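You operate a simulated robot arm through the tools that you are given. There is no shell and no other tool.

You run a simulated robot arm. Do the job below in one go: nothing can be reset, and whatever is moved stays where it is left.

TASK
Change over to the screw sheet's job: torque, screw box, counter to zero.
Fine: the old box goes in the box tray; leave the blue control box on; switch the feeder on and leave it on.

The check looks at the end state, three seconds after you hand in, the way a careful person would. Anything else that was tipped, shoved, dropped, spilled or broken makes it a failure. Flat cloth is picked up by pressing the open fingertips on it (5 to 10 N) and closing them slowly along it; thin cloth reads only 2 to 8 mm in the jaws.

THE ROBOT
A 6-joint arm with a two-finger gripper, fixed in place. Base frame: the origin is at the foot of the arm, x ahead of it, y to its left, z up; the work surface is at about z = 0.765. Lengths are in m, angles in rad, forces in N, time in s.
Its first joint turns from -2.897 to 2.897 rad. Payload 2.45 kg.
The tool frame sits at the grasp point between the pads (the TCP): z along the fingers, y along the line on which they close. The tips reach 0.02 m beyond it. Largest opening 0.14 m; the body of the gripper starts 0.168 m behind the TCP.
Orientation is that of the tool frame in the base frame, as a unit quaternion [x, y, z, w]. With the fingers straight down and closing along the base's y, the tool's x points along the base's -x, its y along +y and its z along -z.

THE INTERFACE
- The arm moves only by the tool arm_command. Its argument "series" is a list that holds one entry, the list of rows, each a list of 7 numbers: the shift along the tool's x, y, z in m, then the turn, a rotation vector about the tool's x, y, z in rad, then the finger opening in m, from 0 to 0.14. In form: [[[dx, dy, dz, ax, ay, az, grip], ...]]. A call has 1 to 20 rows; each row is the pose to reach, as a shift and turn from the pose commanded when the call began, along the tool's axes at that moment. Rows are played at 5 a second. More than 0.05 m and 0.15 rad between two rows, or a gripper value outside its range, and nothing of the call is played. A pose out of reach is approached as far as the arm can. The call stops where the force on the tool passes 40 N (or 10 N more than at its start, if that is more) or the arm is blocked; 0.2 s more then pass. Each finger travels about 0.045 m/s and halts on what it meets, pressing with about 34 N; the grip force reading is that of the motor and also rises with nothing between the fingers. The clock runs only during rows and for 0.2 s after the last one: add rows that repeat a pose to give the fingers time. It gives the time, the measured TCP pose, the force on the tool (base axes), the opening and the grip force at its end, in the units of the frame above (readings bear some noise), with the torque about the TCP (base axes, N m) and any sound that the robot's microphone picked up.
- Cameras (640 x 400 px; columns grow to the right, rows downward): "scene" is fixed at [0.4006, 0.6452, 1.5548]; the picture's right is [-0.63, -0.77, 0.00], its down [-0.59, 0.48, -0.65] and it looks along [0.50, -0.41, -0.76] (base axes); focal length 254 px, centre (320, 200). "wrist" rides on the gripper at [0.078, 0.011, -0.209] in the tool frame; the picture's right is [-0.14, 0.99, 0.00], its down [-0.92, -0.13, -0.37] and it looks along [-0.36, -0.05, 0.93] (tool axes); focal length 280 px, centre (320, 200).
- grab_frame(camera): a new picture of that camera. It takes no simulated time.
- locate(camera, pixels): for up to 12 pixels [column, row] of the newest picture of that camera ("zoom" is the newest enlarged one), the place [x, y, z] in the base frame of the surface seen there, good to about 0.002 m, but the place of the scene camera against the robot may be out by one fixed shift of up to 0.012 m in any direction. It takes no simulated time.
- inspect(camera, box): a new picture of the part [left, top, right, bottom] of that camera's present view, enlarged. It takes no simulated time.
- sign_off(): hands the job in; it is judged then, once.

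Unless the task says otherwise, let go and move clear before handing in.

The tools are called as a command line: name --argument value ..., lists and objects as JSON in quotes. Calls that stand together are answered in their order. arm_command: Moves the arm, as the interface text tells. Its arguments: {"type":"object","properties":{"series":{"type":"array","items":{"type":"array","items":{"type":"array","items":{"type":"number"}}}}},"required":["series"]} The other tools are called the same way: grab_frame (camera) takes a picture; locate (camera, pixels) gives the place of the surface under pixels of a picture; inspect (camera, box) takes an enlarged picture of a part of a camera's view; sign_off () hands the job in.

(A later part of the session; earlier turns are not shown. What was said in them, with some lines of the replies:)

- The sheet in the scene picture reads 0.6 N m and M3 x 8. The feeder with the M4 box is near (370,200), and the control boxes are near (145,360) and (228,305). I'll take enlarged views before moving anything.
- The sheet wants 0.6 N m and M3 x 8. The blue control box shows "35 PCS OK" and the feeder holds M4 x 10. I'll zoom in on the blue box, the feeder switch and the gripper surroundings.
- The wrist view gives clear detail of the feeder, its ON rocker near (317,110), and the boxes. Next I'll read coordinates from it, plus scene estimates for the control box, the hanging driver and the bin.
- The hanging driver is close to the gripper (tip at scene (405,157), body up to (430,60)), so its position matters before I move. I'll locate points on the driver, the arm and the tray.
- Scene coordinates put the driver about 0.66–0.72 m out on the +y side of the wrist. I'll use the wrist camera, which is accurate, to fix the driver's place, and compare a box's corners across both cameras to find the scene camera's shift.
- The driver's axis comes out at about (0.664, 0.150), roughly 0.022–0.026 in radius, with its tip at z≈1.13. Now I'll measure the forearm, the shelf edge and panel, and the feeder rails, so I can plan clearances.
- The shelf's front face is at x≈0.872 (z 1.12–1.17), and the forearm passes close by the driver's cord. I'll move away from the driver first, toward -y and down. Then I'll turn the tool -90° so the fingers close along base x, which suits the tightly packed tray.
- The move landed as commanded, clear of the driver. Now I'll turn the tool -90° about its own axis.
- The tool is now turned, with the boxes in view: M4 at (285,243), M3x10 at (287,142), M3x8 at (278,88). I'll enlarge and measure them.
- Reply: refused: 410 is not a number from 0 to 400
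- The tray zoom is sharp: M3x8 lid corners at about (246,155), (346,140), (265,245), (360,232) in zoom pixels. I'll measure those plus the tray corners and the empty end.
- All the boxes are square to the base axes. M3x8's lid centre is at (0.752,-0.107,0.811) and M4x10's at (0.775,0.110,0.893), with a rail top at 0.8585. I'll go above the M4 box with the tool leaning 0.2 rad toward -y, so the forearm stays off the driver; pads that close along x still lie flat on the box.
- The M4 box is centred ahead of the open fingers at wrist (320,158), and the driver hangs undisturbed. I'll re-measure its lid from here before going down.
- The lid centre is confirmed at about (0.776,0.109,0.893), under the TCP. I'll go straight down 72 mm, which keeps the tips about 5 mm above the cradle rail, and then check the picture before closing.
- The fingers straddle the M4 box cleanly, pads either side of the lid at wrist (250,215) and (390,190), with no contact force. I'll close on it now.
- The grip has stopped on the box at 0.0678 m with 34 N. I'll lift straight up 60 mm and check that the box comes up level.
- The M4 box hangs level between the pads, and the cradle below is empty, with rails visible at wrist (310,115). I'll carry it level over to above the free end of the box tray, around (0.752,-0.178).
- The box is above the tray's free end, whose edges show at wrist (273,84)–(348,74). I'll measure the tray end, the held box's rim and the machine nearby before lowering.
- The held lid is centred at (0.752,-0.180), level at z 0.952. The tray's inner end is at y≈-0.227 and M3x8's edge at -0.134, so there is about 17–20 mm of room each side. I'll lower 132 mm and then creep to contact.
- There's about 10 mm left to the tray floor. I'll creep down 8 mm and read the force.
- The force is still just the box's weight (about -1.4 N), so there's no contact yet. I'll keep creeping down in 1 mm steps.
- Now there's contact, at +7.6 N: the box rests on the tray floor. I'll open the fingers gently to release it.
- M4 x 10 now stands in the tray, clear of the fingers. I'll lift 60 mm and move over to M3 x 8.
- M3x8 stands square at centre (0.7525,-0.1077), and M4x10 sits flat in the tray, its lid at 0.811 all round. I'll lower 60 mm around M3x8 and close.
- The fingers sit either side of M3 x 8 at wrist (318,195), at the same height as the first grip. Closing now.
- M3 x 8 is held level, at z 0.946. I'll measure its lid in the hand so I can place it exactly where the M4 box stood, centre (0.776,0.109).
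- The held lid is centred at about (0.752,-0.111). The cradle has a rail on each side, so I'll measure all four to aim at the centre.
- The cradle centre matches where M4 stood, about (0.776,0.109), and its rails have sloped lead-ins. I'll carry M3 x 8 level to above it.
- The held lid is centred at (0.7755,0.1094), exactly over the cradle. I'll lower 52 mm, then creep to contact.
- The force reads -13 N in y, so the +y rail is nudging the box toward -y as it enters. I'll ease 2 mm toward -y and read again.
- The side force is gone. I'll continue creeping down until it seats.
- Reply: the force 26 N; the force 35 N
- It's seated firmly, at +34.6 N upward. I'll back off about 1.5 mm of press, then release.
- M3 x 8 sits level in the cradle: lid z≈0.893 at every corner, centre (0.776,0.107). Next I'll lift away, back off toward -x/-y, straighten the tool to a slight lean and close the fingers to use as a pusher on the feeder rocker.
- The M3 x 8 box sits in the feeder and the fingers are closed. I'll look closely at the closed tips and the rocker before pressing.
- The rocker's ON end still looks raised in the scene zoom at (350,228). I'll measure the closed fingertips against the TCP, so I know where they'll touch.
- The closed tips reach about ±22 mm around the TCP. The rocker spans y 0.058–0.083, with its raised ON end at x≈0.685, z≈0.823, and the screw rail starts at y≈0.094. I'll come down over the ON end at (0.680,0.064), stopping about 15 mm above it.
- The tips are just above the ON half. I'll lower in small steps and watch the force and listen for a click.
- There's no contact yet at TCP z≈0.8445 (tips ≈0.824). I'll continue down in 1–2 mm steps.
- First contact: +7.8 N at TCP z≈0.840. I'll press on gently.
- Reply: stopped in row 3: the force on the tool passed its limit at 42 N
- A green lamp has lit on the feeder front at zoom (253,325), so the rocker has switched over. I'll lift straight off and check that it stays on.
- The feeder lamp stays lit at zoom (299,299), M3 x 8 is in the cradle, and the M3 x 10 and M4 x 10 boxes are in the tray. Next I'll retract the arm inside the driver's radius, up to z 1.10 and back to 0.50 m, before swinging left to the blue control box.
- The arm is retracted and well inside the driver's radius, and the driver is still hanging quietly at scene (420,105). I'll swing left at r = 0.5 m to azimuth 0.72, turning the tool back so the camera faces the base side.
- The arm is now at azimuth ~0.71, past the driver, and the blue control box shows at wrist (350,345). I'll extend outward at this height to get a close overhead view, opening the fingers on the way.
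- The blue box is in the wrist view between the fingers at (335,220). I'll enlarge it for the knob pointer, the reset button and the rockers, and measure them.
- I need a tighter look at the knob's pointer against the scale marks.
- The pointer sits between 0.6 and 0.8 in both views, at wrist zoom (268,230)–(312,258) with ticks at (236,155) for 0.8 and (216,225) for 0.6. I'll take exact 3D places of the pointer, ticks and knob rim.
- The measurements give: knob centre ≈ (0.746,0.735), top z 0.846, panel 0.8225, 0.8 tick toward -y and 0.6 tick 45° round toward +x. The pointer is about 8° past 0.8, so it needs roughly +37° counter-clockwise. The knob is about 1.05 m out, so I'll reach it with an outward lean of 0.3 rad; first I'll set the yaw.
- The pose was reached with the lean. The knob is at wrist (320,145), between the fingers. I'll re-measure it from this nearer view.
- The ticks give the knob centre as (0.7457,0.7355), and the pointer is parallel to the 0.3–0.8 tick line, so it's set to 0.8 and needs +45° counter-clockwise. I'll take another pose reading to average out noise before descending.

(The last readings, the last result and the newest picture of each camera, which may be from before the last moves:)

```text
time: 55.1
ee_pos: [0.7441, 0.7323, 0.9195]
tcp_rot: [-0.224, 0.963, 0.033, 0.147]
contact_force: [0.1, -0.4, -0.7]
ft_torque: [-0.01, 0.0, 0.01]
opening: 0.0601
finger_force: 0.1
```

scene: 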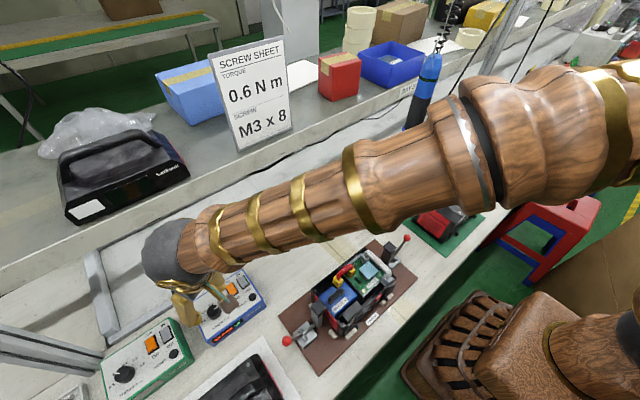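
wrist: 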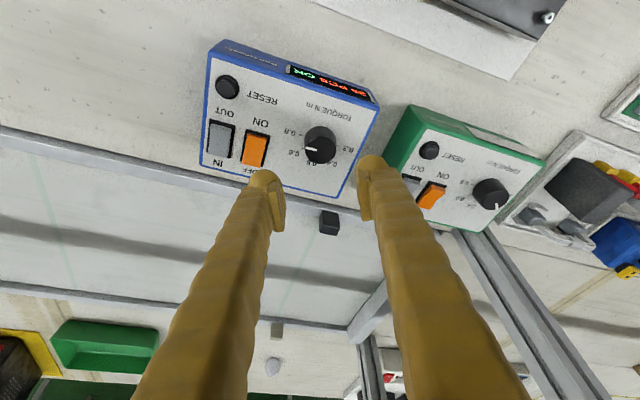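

Averaged pose is (0.745,0.7315,0.920). I'll correct the small lateral offset and lower to TCP z 0.854, leaving the lowest tip edge about 7 mm above the panel and overlapping the knob by about 16 mm.

arm_command --series '[[[0.0012, 0.0033, -0.0004, 0, 0, 0, 0.06], [0.0071, 0.0033, 0.0187, 0, 0, 0, 0.06], [0.013, 0.0033, 0.0378, 0, 0, 0, 0.06], [0.0175, 0.0033, 0.0521, 0, 0, 0, 0.06], [0.0207, 0.0033, 0.0626, 0, 0, 0, 0.06], [0.0207, 0.0033, 0.0626, 0, 0, 0, 0.06]]]'

grab_frame --camera "wrist"

inspect --camera "wrist" --box '[240, 110, 400, 240]'

inspect --camera "scene" --box '[150, 240, 290, 360]'

```text
time: 56.5
ee_pos: [0.7415, 0.7365, 0.854]
tcp_rot: [-0.223, 0.963, 0.033, 0.147]
contact_force: [0.3, 0.6, 0.6]
ft_torque: [-0.01, 0.02, -0.02]
opening: 0.0601
finger_force: 0.1
```

```text
taken
```

wrist: 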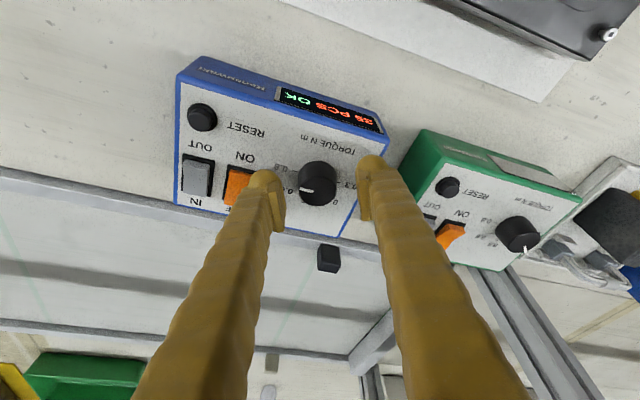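

```text
3.08 times, centred on (320, 175) of wrist
```

zoom: 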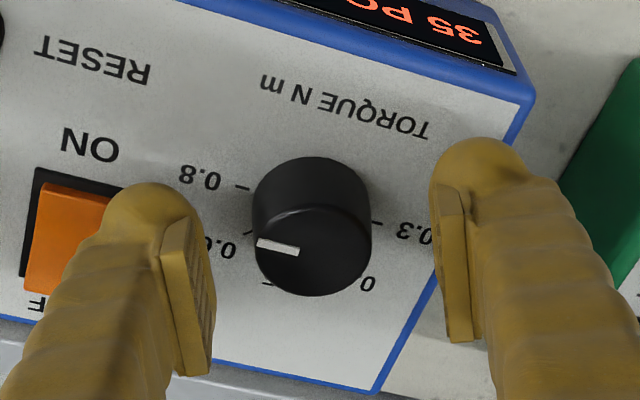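

```text
3.33 times, centred on (220, 300) of scene
```

zoom: 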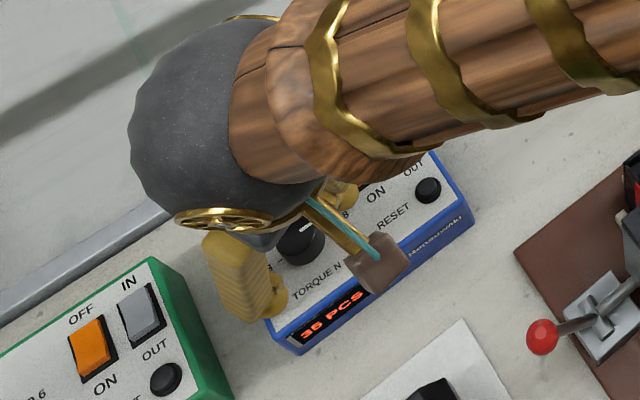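

The knob sits between the pads but about 2 mm off-centre to the left, at zoom (312,255) against the TCP at (320,261). I'll shift -2 mm and close gently on it.

arm_command --series '[[[0, -0.002, 0, 0, 0, 0, 0.06], [0, -0.002, 0, 0, 0, 0, 0.052], [0, -0.002, 0, 0, 0, 0, 0.044], [0, -0.002, 0, 0, 0, 0, 0.038], [0, -0.002, 0, 0, 0, 0, 0.034], [0, -0.002, 0, 0, 0, 0, 0.031], [0, -0.002, 0, 0, 0, 0, 0.028], [0, -0.002, 0, 0, 0, 0, 0.025], [0, -0.002, 0, 0, 0, 0, 0.025]]]'

inspect --camera "wrist" --box '[220, 90, 420, 240]'

```text
time: 58.5
ee_pos: [0.7412, 0.7339, 0.8541]
tcp_rot: [-0.224, 0.963, 0.034, 0.147]
contact_force: [2.6, -4.4, 0.2]
ft_torque: [-0.09, 0.0, 0.04]
opening: 0.0306
finger_force: 45.0
```

```text
2.67 times, centred on (320, 165) of wrist
```

zoom: 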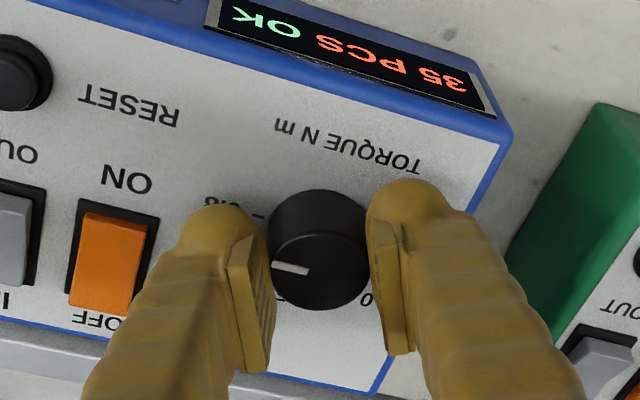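

The knob is gripped at 0.0306 m. I'll now turn the tool 0.785 rad counter-clockwise about the knob's vertical axis, keeping the lean rigid with the turn.

arm_command --series '[[[0, -0.0004, 0, -0.0266, 0, -0.086, 0.025], [-0.0001, -0.0007, 0, -0.0532, 0, -0.172, 0.025], [-0.0001, -0.0011, 0, -0.0798, 0, -0.2579, 0.025], [-0.0002, -0.0014, 0.0001, -0.1064, 0, -0.3439, 0.025], [-0.0004, -0.0017, 0.0001, -0.133, 0, -0.4299, 0.025], [-0.0005, -0.0021, 0.0002, -0.1596, 0, -0.5159, 0.025], [-0.0007, -0.0024, 0.0002, -0.1862, 0, -0.6018, 0.025], [-0.001, -0.0026, 0.0003, -0.2128, 0, -0.6878, 0.025], [-0.0011, -0.0028, 0.0004, -0.232, 0, -0.7499, 0.025], [-0.0011, -0.0028, 0.0004, -0.232, 0, -0.7499, 0.025]]]'

grab_frame --camera "wrist"

inspect --camera "wrist" --box '[220, 90, 420, 240]'

```text
time: 60.7
ee_pos: [0.7437, 0.7329, 0.8528]
tcp_rot: [-0.576, 0.804, 0.086, 0.122]
contact_force: [3.3, 5.0, 12.1]
ft_torque: [0.12, -0.02, -0.05]
opening: 0.0304
finger_force: 45.4
```

```text
taken
```

wrist: 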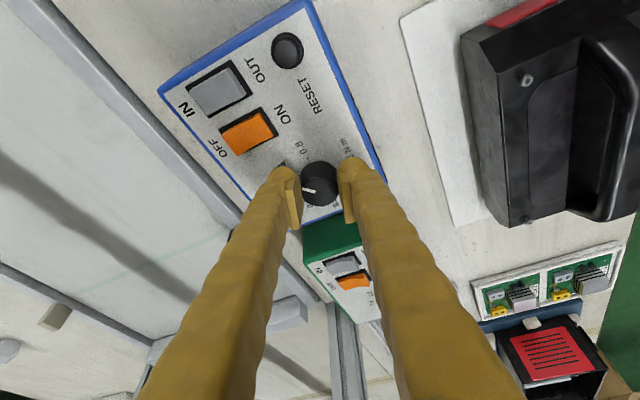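

```text
2.67 times, centred on (320, 165) of wrist
```

zoom: 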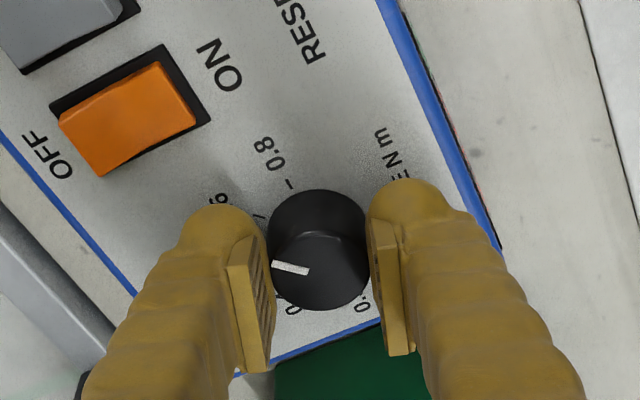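

The knob turned with the gripper; its pointer kept the same place relative to the pads. I'll open, lift clear about 80 mm and check the setting.

arm_command --series '[[[0, 0, 0, 0, 0, 0, 0.032], [0, 0, 0, 0, 0, 0, 0.038], [0, 0, 0, 0, 0, 0, 0.048], [0, 0, 0, 0, 0, 0, 0.06], [0, 0, 0, 0, 0, 0, 0.06], [-0.0059, 0, -0.0191, 0, 0, 0, 0.06], [-0.0148, 0, -0.0478, 0, 0, 0, 0.06], [-0.0236, 0, -0.0764, 0, 0, 0, 0.06], [-0.0236, 0, -0.0764, 0, 0, 0, 0.06]]]'

grab_frame --camera "wrist"

inspect --camera "wrist" --box '[260, 90, 380, 200]'

inspect --camera "scene" --box '[180, 260, 280, 350]'

```text
time: 62.7
ee_pos: [0.7438, 0.7329, 0.9319]
tcp_rot: [-0.575, 0.804, 0.087, 0.122]
contact_force: [0.1, -0.5, -1.2]
ft_torque: [0.02, 0.02, -0.03]
opening: 0.0601
finger_force: 0.0
```

```text
taken
```

wrist: 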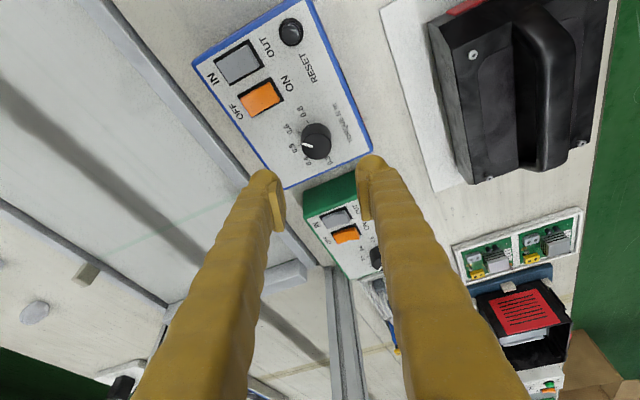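

```text
3.64 times, centred on (320, 145) of wrist
```

zoom: 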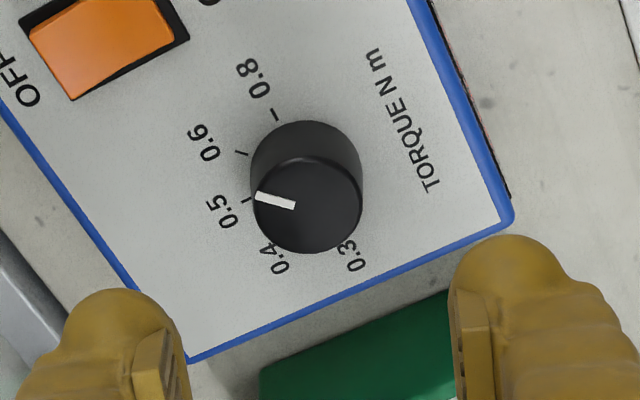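

```text
4.44 times, centred on (230, 305) of scene
```

zoom: 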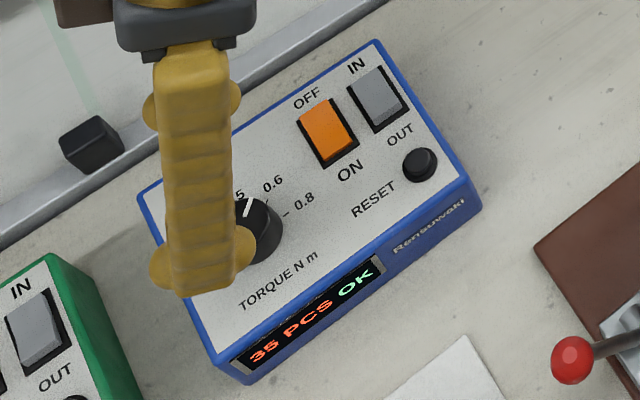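

Both views now show the pointer parallel to the 0.6 tick: wrist zoom pointer (257,196)–(294,205), 0.6 tick at (241,152). I'll confirm with 3D positions.

inspect --camera "wrist" --box '[285, 110, 345, 165]'

locate --camera "wrist" --pixels '[[303, 144], [312, 146], [308, 121], [298, 132], [299, 145], [316, 146], [304, 140], [329, 146], [317, 135], [317, 157]]'

```text
7.27 times, centred on (315, 138) of wrist
```

zoom: 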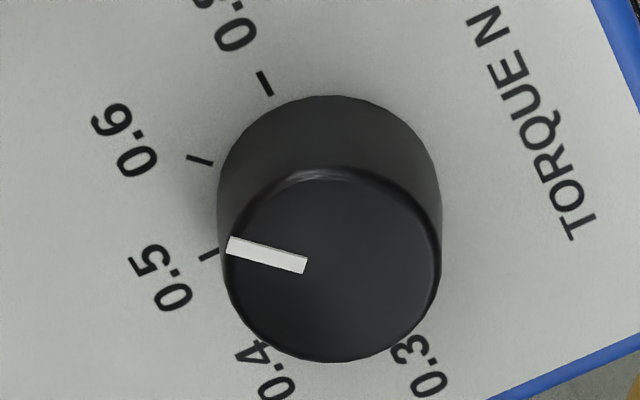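

```text
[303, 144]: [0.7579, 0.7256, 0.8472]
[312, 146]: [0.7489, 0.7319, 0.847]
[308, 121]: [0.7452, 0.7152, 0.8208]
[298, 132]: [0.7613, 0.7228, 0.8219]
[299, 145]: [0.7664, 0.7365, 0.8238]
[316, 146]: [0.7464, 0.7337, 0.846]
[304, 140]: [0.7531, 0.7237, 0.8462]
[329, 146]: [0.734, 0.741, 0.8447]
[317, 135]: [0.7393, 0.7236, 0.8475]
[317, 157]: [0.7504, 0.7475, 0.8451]
```

The pointer direction is within about 2° of the 0.6 tick, and the ticks haven't moved, so the control box hasn't shifted. Next is the RESET button, at wrist (291,32); I'll measure it and the rockers around it.

inspect --camera "wrist" --box '[190, 0, 350, 110]'

locate --camera "zoom" --pixels '[[402, 112], [375, 110], [432, 115], [402, 80], [402, 142], [230, 230], [195, 215], [265, 195], [300, 330], [340, 320], [250, 350], [402, 160]]'

```text
3.64 times, centred on (270, 55) of wrist
```

zoom: 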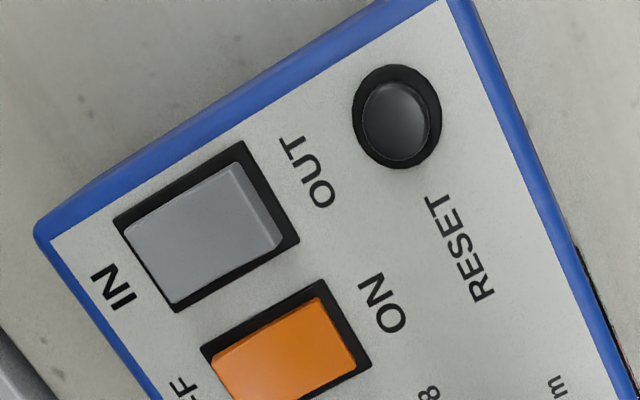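

```text
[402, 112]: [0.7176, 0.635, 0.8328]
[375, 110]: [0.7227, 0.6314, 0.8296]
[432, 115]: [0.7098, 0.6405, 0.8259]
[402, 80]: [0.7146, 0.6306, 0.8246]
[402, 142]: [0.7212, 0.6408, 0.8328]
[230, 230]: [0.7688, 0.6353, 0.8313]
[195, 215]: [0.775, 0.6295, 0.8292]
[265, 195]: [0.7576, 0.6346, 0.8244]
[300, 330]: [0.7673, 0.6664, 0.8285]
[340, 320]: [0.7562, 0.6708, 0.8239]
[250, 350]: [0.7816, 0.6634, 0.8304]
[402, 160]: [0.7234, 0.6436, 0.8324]
```

The button's domed top is at z≈0.833, centre about (0.718,0.6345), with the IN/OUT rocker starting at x≈0.75. I'll turn the yaw a little more so the closed fingers are narrow along x, close them, and hover above RESET.

arm_command --series '[[[0, 0, 0, -0.0369, 0, -0.1194, 0.05], [0, 0, 0, -0.0739, 0, -0.2388, 0.035], [0, 0, 0, -0.0739, 0, -0.2388, 0.02], [0, 0, 0, -0.0739, 0, -0.2388, 0.0], [0, 0, 0, -0.0739, 0, -0.2388, 0.0], [0, 0, 0, -0.0739, 0, -0.2388, 0.0]]]'

arm_command --series '[[[0.03, 0.006, -0.0093, 0, 0, 0, 0], [0.06, 0.012, -0.0186, 0, 0, 0, 0], [0.0899, 0.0179, -0.0278, 0, 0, 0, 0], [0.0973, 0.0179, -0.0039, 0, 0, 0, 0], [0.1033, 0.0179, 0.0152, 0, 0, 0, 0], [0.1033, 0.0179, 0.0152, 0, 0, 0, 0]]]'

grab_frame --camera "wrist"

inspect --camera "scene" --box '[180, 230, 300, 350]'

```text
time: 64.1
ee_pos: [0.7429, 0.7318, 0.9332]
tcp_rot: [-0.671, 0.726, 0.101, 0.111]
contact_force: [0.4, -0.7, 0.2]
ft_torque: [0.01, -0.04, 0.03]
opening: 0.0
finger_force: 29.6
```

```text
time: 65.5
ee_pos: [0.7187, 0.6415, 0.8877]
tcp_rot: [-0.672, 0.725, 0.101, 0.11]
contact_force: [0.2, 0.3, 0.2]
ft_torque: [0.0, 0.02, 0.01]
opening: 0.0005
finger_force: 29.2
```

```text
taken
```

wrist: 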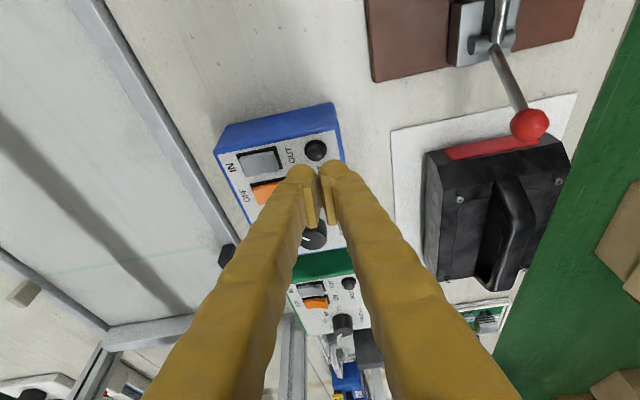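

```text
3.33 times, centred on (240, 290) of scene
```

zoom: 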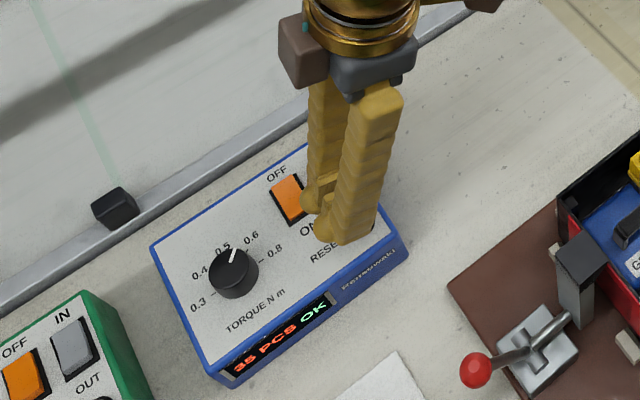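

Hovering above RESET: the button is visible at wrist (316,150), just ahead of the tips. I'll measure it from here and double-check the knob in the scene view, which is now unobstructed.

inspect --camera "scene" --box '[190, 285, 240, 330]'

inspect --camera "wrist" --box '[270, 120, 370, 200]'

locate --camera "zoom" --pixels '[[292, 140], [255, 140], [330, 140], [292, 105], [292, 170], [280, 160], [310, 160], [215, 175], [240, 260], [350, 240]]'

```text
8.89 times, centred on (215, 308) of scene
```

zoom: 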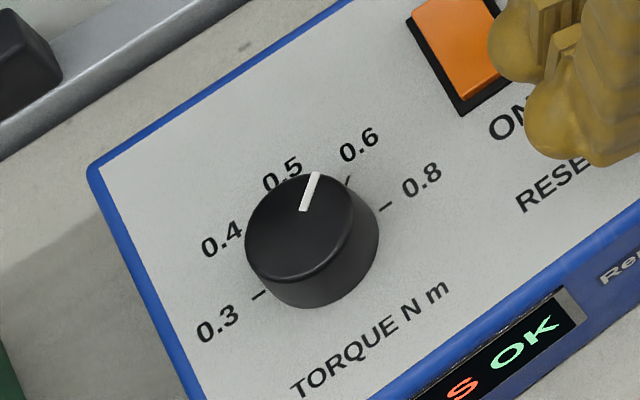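

```text
5.00 times, centred on (320, 160) of wrist
```

zoom: 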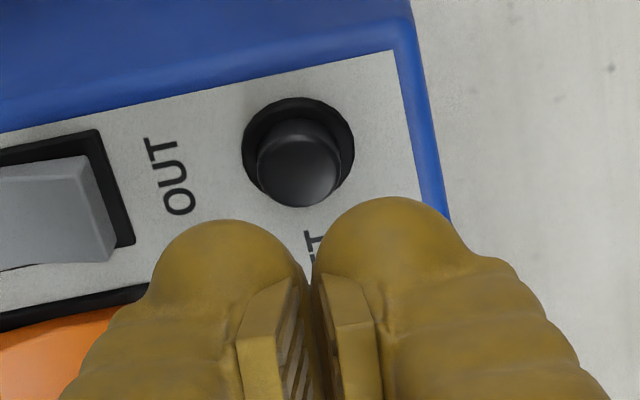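

```text
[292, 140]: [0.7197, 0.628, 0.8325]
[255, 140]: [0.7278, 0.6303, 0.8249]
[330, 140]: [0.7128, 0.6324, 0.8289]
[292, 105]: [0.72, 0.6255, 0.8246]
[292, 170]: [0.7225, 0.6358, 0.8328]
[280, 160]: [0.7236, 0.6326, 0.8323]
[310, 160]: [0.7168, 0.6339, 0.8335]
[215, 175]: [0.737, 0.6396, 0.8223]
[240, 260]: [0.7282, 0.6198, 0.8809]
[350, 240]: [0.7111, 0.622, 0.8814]
```

The scene view confirms the pointer is parallel to the 0.6 tick direction. I'll shift 8 mm toward -x so one finger sits squarely on RESET (centre ≈ (0.719,0.634)) and the other stays clear of the rockers, then lower to just above it.

arm_command --series '[[[0.0034, 0.0074, -0.0011, 0, 0, 0, 0], [0.0073, 0.0074, 0.0114, 0, 0, 0, 0], [0.0111, 0.0074, 0.0238, 0, 0, 0, 0], [0.0111, 0.0074, 0.0238, 0, 0, 0, 0]]]'

inspect --camera "wrist" --box '[250, 110, 390, 220]'

inspect --camera "scene" --box '[200, 250, 290, 345]'

```text
time: 66.5
ee_pos: [0.7111, 0.6366, 0.8619]
tcp_rot: [-0.671, 0.726, 0.101, 0.111]
contact_force: [0.0, -0.6, 0.6]
ft_torque: [0.0, 0.0, -0.03]
opening: 0.0
finger_force: 29.4
```

```text
3.64 times, centred on (320, 165) of wrist
```

zoom: 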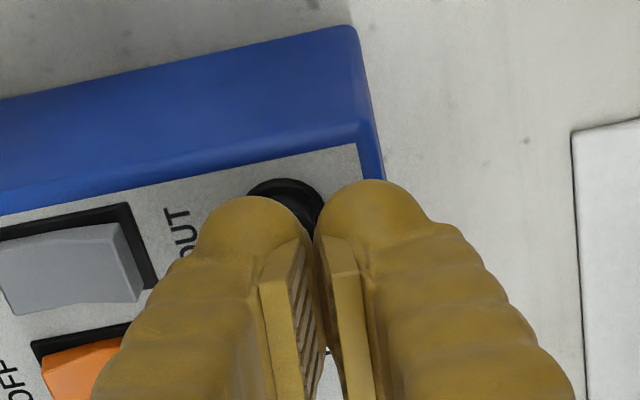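

```text
4.21 times, centred on (245, 298) of scene
```

zoom: 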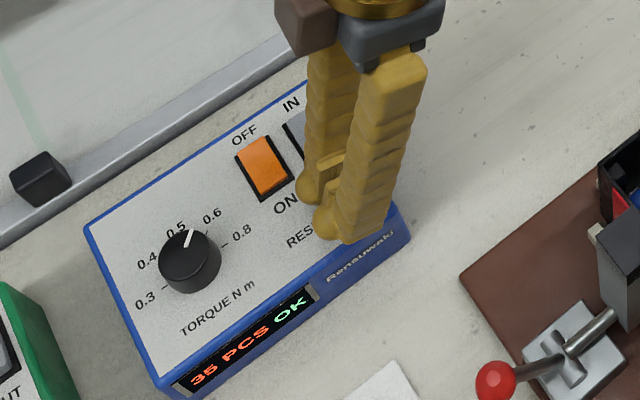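

The left finger (the +x one) is now over the button at zoom (285,195), and the display still reads 35 PCS OK. I'll press down in small steps and watch the force.

arm_command --series '[[[0.0006, 0, 0.0019, 0, 0, 0, 0], [0.0012, 0, 0.0038, 0, 0, 0, 0], [0.0012, 0, 0.0038, 0, 0, 0, 0]]]'

arm_command --series '[[[0.0003, 0, 0.001, 0, 0, 0, 0], [0.0006, 0, 0.0019, 0, 0, 0, 0], [0.0006, 0, 0.0019, 0, 0, 0, 0]]]'

arm_command --series '[[[0.0003, 0, 0.001, 0, 0, 0, 0], [0.0006, 0, 0.0019, 0, 0, 0, 0], [0.0006, 0, 0.0019, 0, 0, 0, 0]]]'

```text
time: 67.3
ee_pos: [0.7107, 0.6389, 0.8579]
tcp_rot: [-0.671, 0.726, 0.101, 0.111]
contact_force: [0.1, 0.6, -0.7]
ft_torque: [0.0, -0.02, 0.01]
opening: 0.0
finger_force: 29.9
```

```text
time: 68.1
ee_pos: [0.7107, 0.6353, 0.8548]
tcp_rot: [-0.671, 0.726, 0.101, 0.11]
contact_force: [0.1, 0.3, -0.2]
ft_torque: [0.01, -0.03, 0.0]
opening: 0.0
finger_force: 30.4
```

```text
time: 68.9
ee_pos: [0.711, 0.6359, 0.8538]
tcp_rot: [-0.672, 0.725, 0.101, 0.11]
contact_force: [0.6, 0.4, 1.4]
ft_torque: [0.0, -0.03, -0.01]
opening: 0.0
finger_force: 29.6
```

arm_command --series '[[[0.0003, 0, 0.001, 0, 0, 0, 0], [0.0003, 0, 0.001, 0, 0, 0, 0]]]'

arm_command --series '[[[0.0003, 0, 0.001, 0, 0, 0, 0], [0.0003, 0, 0.001, 0, 0, 0, 0]]]'

inspect --camera "scene" --box '[200, 250, 290, 345]'

```text
time: 69.5
ee_pos: [0.71, 0.6358, 0.8539]
tcp_rot: [-0.672, 0.725, 0.101, 0.11]
contact_force: [0.1, -0.3, 0.9]
ft_torque: [0.0, -0.05, 0.01]
opening: 0.0
finger_force: 29.4
heard: click
```

```text
time: 70.1
ee_pos: [0.7098, 0.6369, 0.8511]
tcp_rot: [-0.672, 0.725, 0.101, 0.111]
contact_force: [-0.7, 0.1, 1.5]
ft_torque: [0.0, 0.02, -0.03]
opening: 0.0001
finger_force: 29.4
```

```text
4.21 times, centred on (245, 298) of scene
```

zoom: 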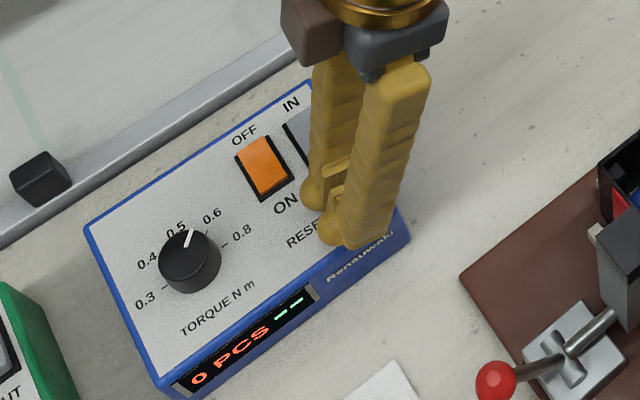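

A click was heard, and the display now reads "0 PCS --" at zoom (230,355). I'll lift straight off and check the box from above.

arm_command --series '[[[-0.003, 0, -0.0096, 0, 0, 0, 0], [-0.0089, 0, -0.0287, 0, 0, 0, 0], [-0.0207, 0, -0.0669, 0, 0, 0, 0], [-0.0355, 0, -0.1146, 0, 0, 0, 0], [-0.0502, 0, -0.1624, 0, 0, 0, 0], [-0.0591, 0, -0.1911, 0, 0, 0, 0], [-0.0591, 0, -0.1911, 0, 0, 0, 0]]]'

grab_frame --camera "wrist"

inspect --camera "scene" --box '[180, 250, 290, 350]'

```text
time: 71.7
ee_pos: [0.7126, 0.6356, 1.0509]
tcp_rot: [-0.672, 0.725, 0.101, 0.111]
contact_force: [-0.7, -0.1, 0.8]
ft_torque: [-0.01, 0.01, -0.01]
opening: 0.0
finger_force: 29.9
```

```text
taken
```

wrist: 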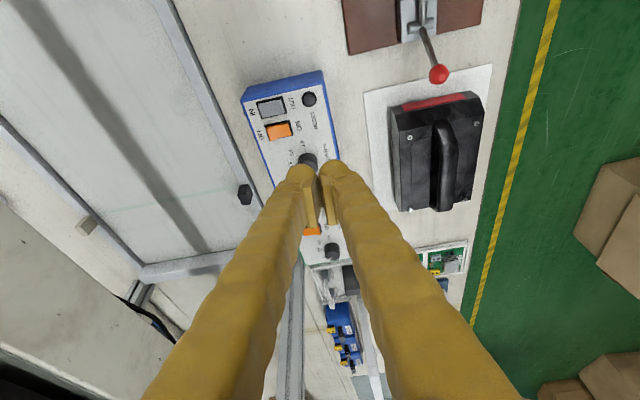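

```text
4.00 times, centred on (235, 300) of scene
```

zoom: 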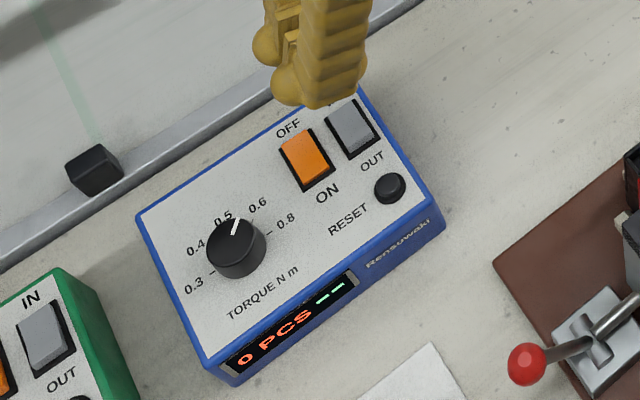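

The control box reads "0 PCS --", is still ON, and its pointer works out at about 44° against 45° for 0.6. I'll retract the arm well clear toward the base on this side and check the whole scene.

arm_command --series '[[[0, 0, -0.04, 0, 0.05, 0, 0], [0.03, 0.02, -0.06, 0, 0.1, 0, 0], [0.06, 0.05, -0.06, 0, 0.15, 0, 0], [0.09, 0.08, -0.06, 0, 0.2, 0, 0], [0.12, 0.11, -0.06, 0, 0.25, 0, 0], [0.15, 0.14, -0.06, 0, 0.3, 0, 0], [0.175, 0.17, -0.06, 0, 0.3, 0, 0], [0.175, 0.17, -0.06, 0, 0.3, 0, 0]]]'

grab_frame --camera "scene"

inspect --camera "scene" --box '[330, 150, 450, 240]'

inspect --camera "scene" --box '[80, 250, 290, 400]'

```text
time: 73.5
ee_pos: [0.5271, 0.4658, 1.0582]
tcp_rot: [-0.678, 0.735, 0.0, 0.001]
contact_force: [-0.3, -0.5, -0.9]
ft_torque: [0.02, 0.02, 0.0]
opening: 0.0
finger_force: 28.9
```

```text
taken
```

scene: 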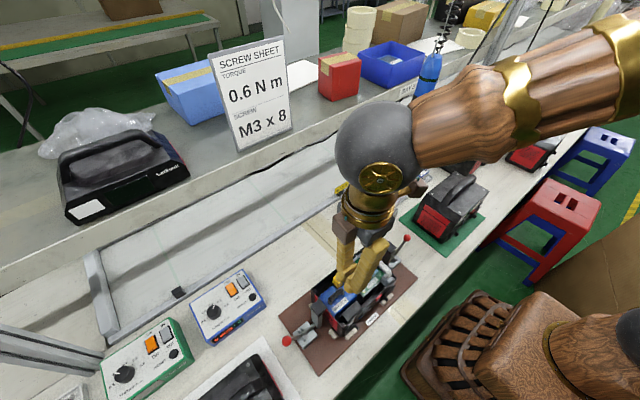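

```text
4.44 times, centred on (390, 195) of scene
```

zoom: 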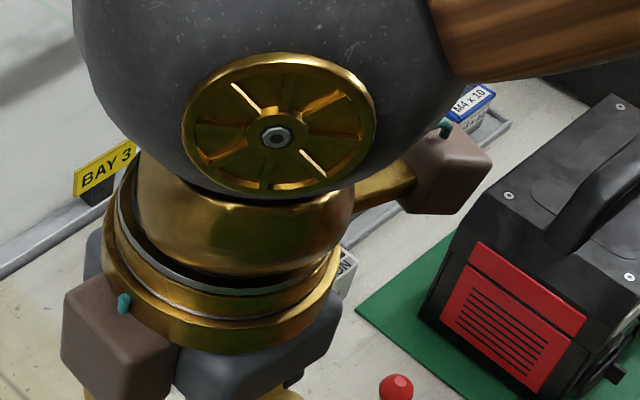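

```text
2.67 times, centred on (185, 325) of scene
```

zoom: 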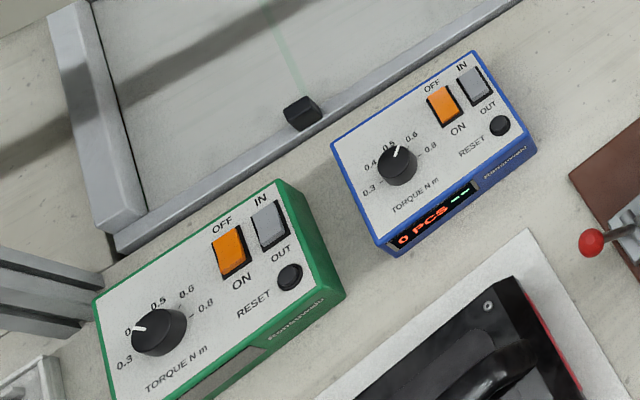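

The blue box reads "0 PCS --" with everything in place, but the arm hides the feeder. I'll draw the arm back further so the whole bench is visible.

arm_command --series '[[[0.025, 0.0198, -0.01, 0, 0, 0, 0], [0.05, 0.0395, -0.02, 0, 0, 0, 0], [0.075, 0.0593, -0.03, 0, 0, 0, 0], [0.1, 0.0791, -0.04, 0, 0, 0, 0], [0.125, 0.0988, -0.05, 0, 0, 0, 0], [0.1498, 0.1186, -0.06, 0, 0, 0, 0], [0.1498, 0.1186, -0.06, 0, 0, 0, 0]]]'

grab_frame --camera "scene"

inspect --camera "scene" --box '[330, 150, 450, 240]'

inspect --camera "scene" --box '[185, 262, 275, 350]'

```text
time: 75.1
ee_pos: [0.3984, 0.3267, 1.1171]
tcp_rot: [-0.679, 0.734, -0.001, 0.0]
contact_force: [-0.4, -0.3, -0.4]
ft_torque: [0.02, -0.02, -0.05]
opening: 0.0001
finger_force: 29.1
```

```text
taken
```

scene: 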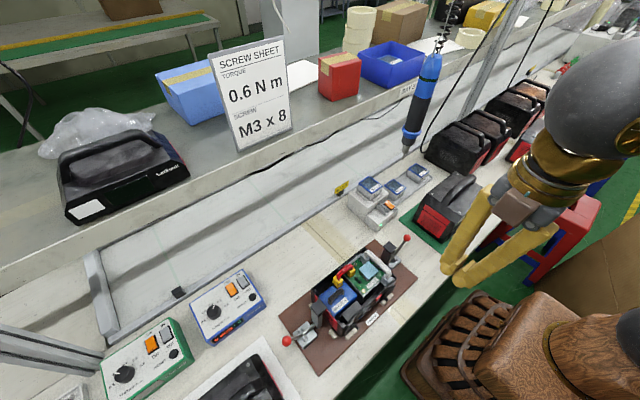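

```text
4.44 times, centred on (390, 195) of scene
```

zoom: 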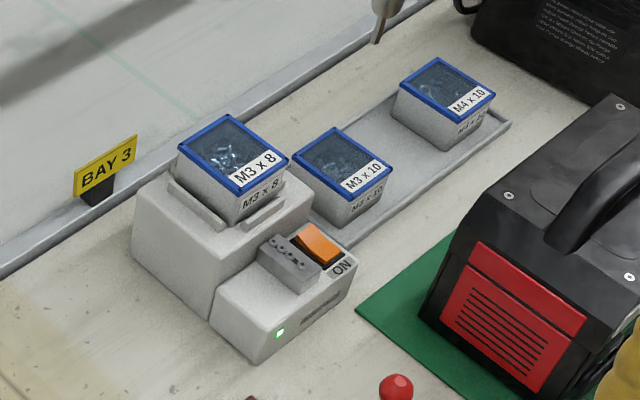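

```text
4.55 times, centred on (230, 306) of scene
```

zoom: 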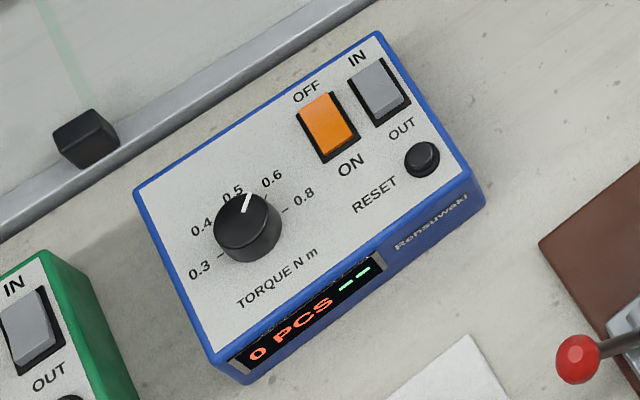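

Final check from the latest scene views:
- **Feeder:** its green lamp is lit at zoom (280,333), and M3 x 8 is seated in the cradle.
- **Old box:** M4 x 10 stands in the box tray, next to M3 x 10.
- **Blue control box:** it's on, set to 0.6 and showing "0 PCS --".
- **Surroundings:** the driver and everything else I can see are where they were, and the arm is clear.

I'm handing the job in.

sign_off

```text
The job is handed in.
```

The changeover to the screw sheet's job is done and handed in; I haven't seen the check's verdict.

- **Torque:** the blue control box is set to 0.6 N m. The pointer measured about 1° off the 0.6 mark.
- **Screw box:** M3 x 8 is seated level in the feeder. The old M4 x 10 box stands in the grey tray beside the feeder, next to M3 x 10. I took that as the box tray rather than the blue bin on the shelf.
- **Counter:** I pressed RESET until it clicked. The display now reads "0 PCS --", and the blue box is still on.
- **Feeder:** it is switched on, and its green lamp stayed lit after I moved away.

In the last pictures the hanging driver and the rest of the bench looked as they did at the start. The gripper is empty and the arm is drawn back clear of everything.
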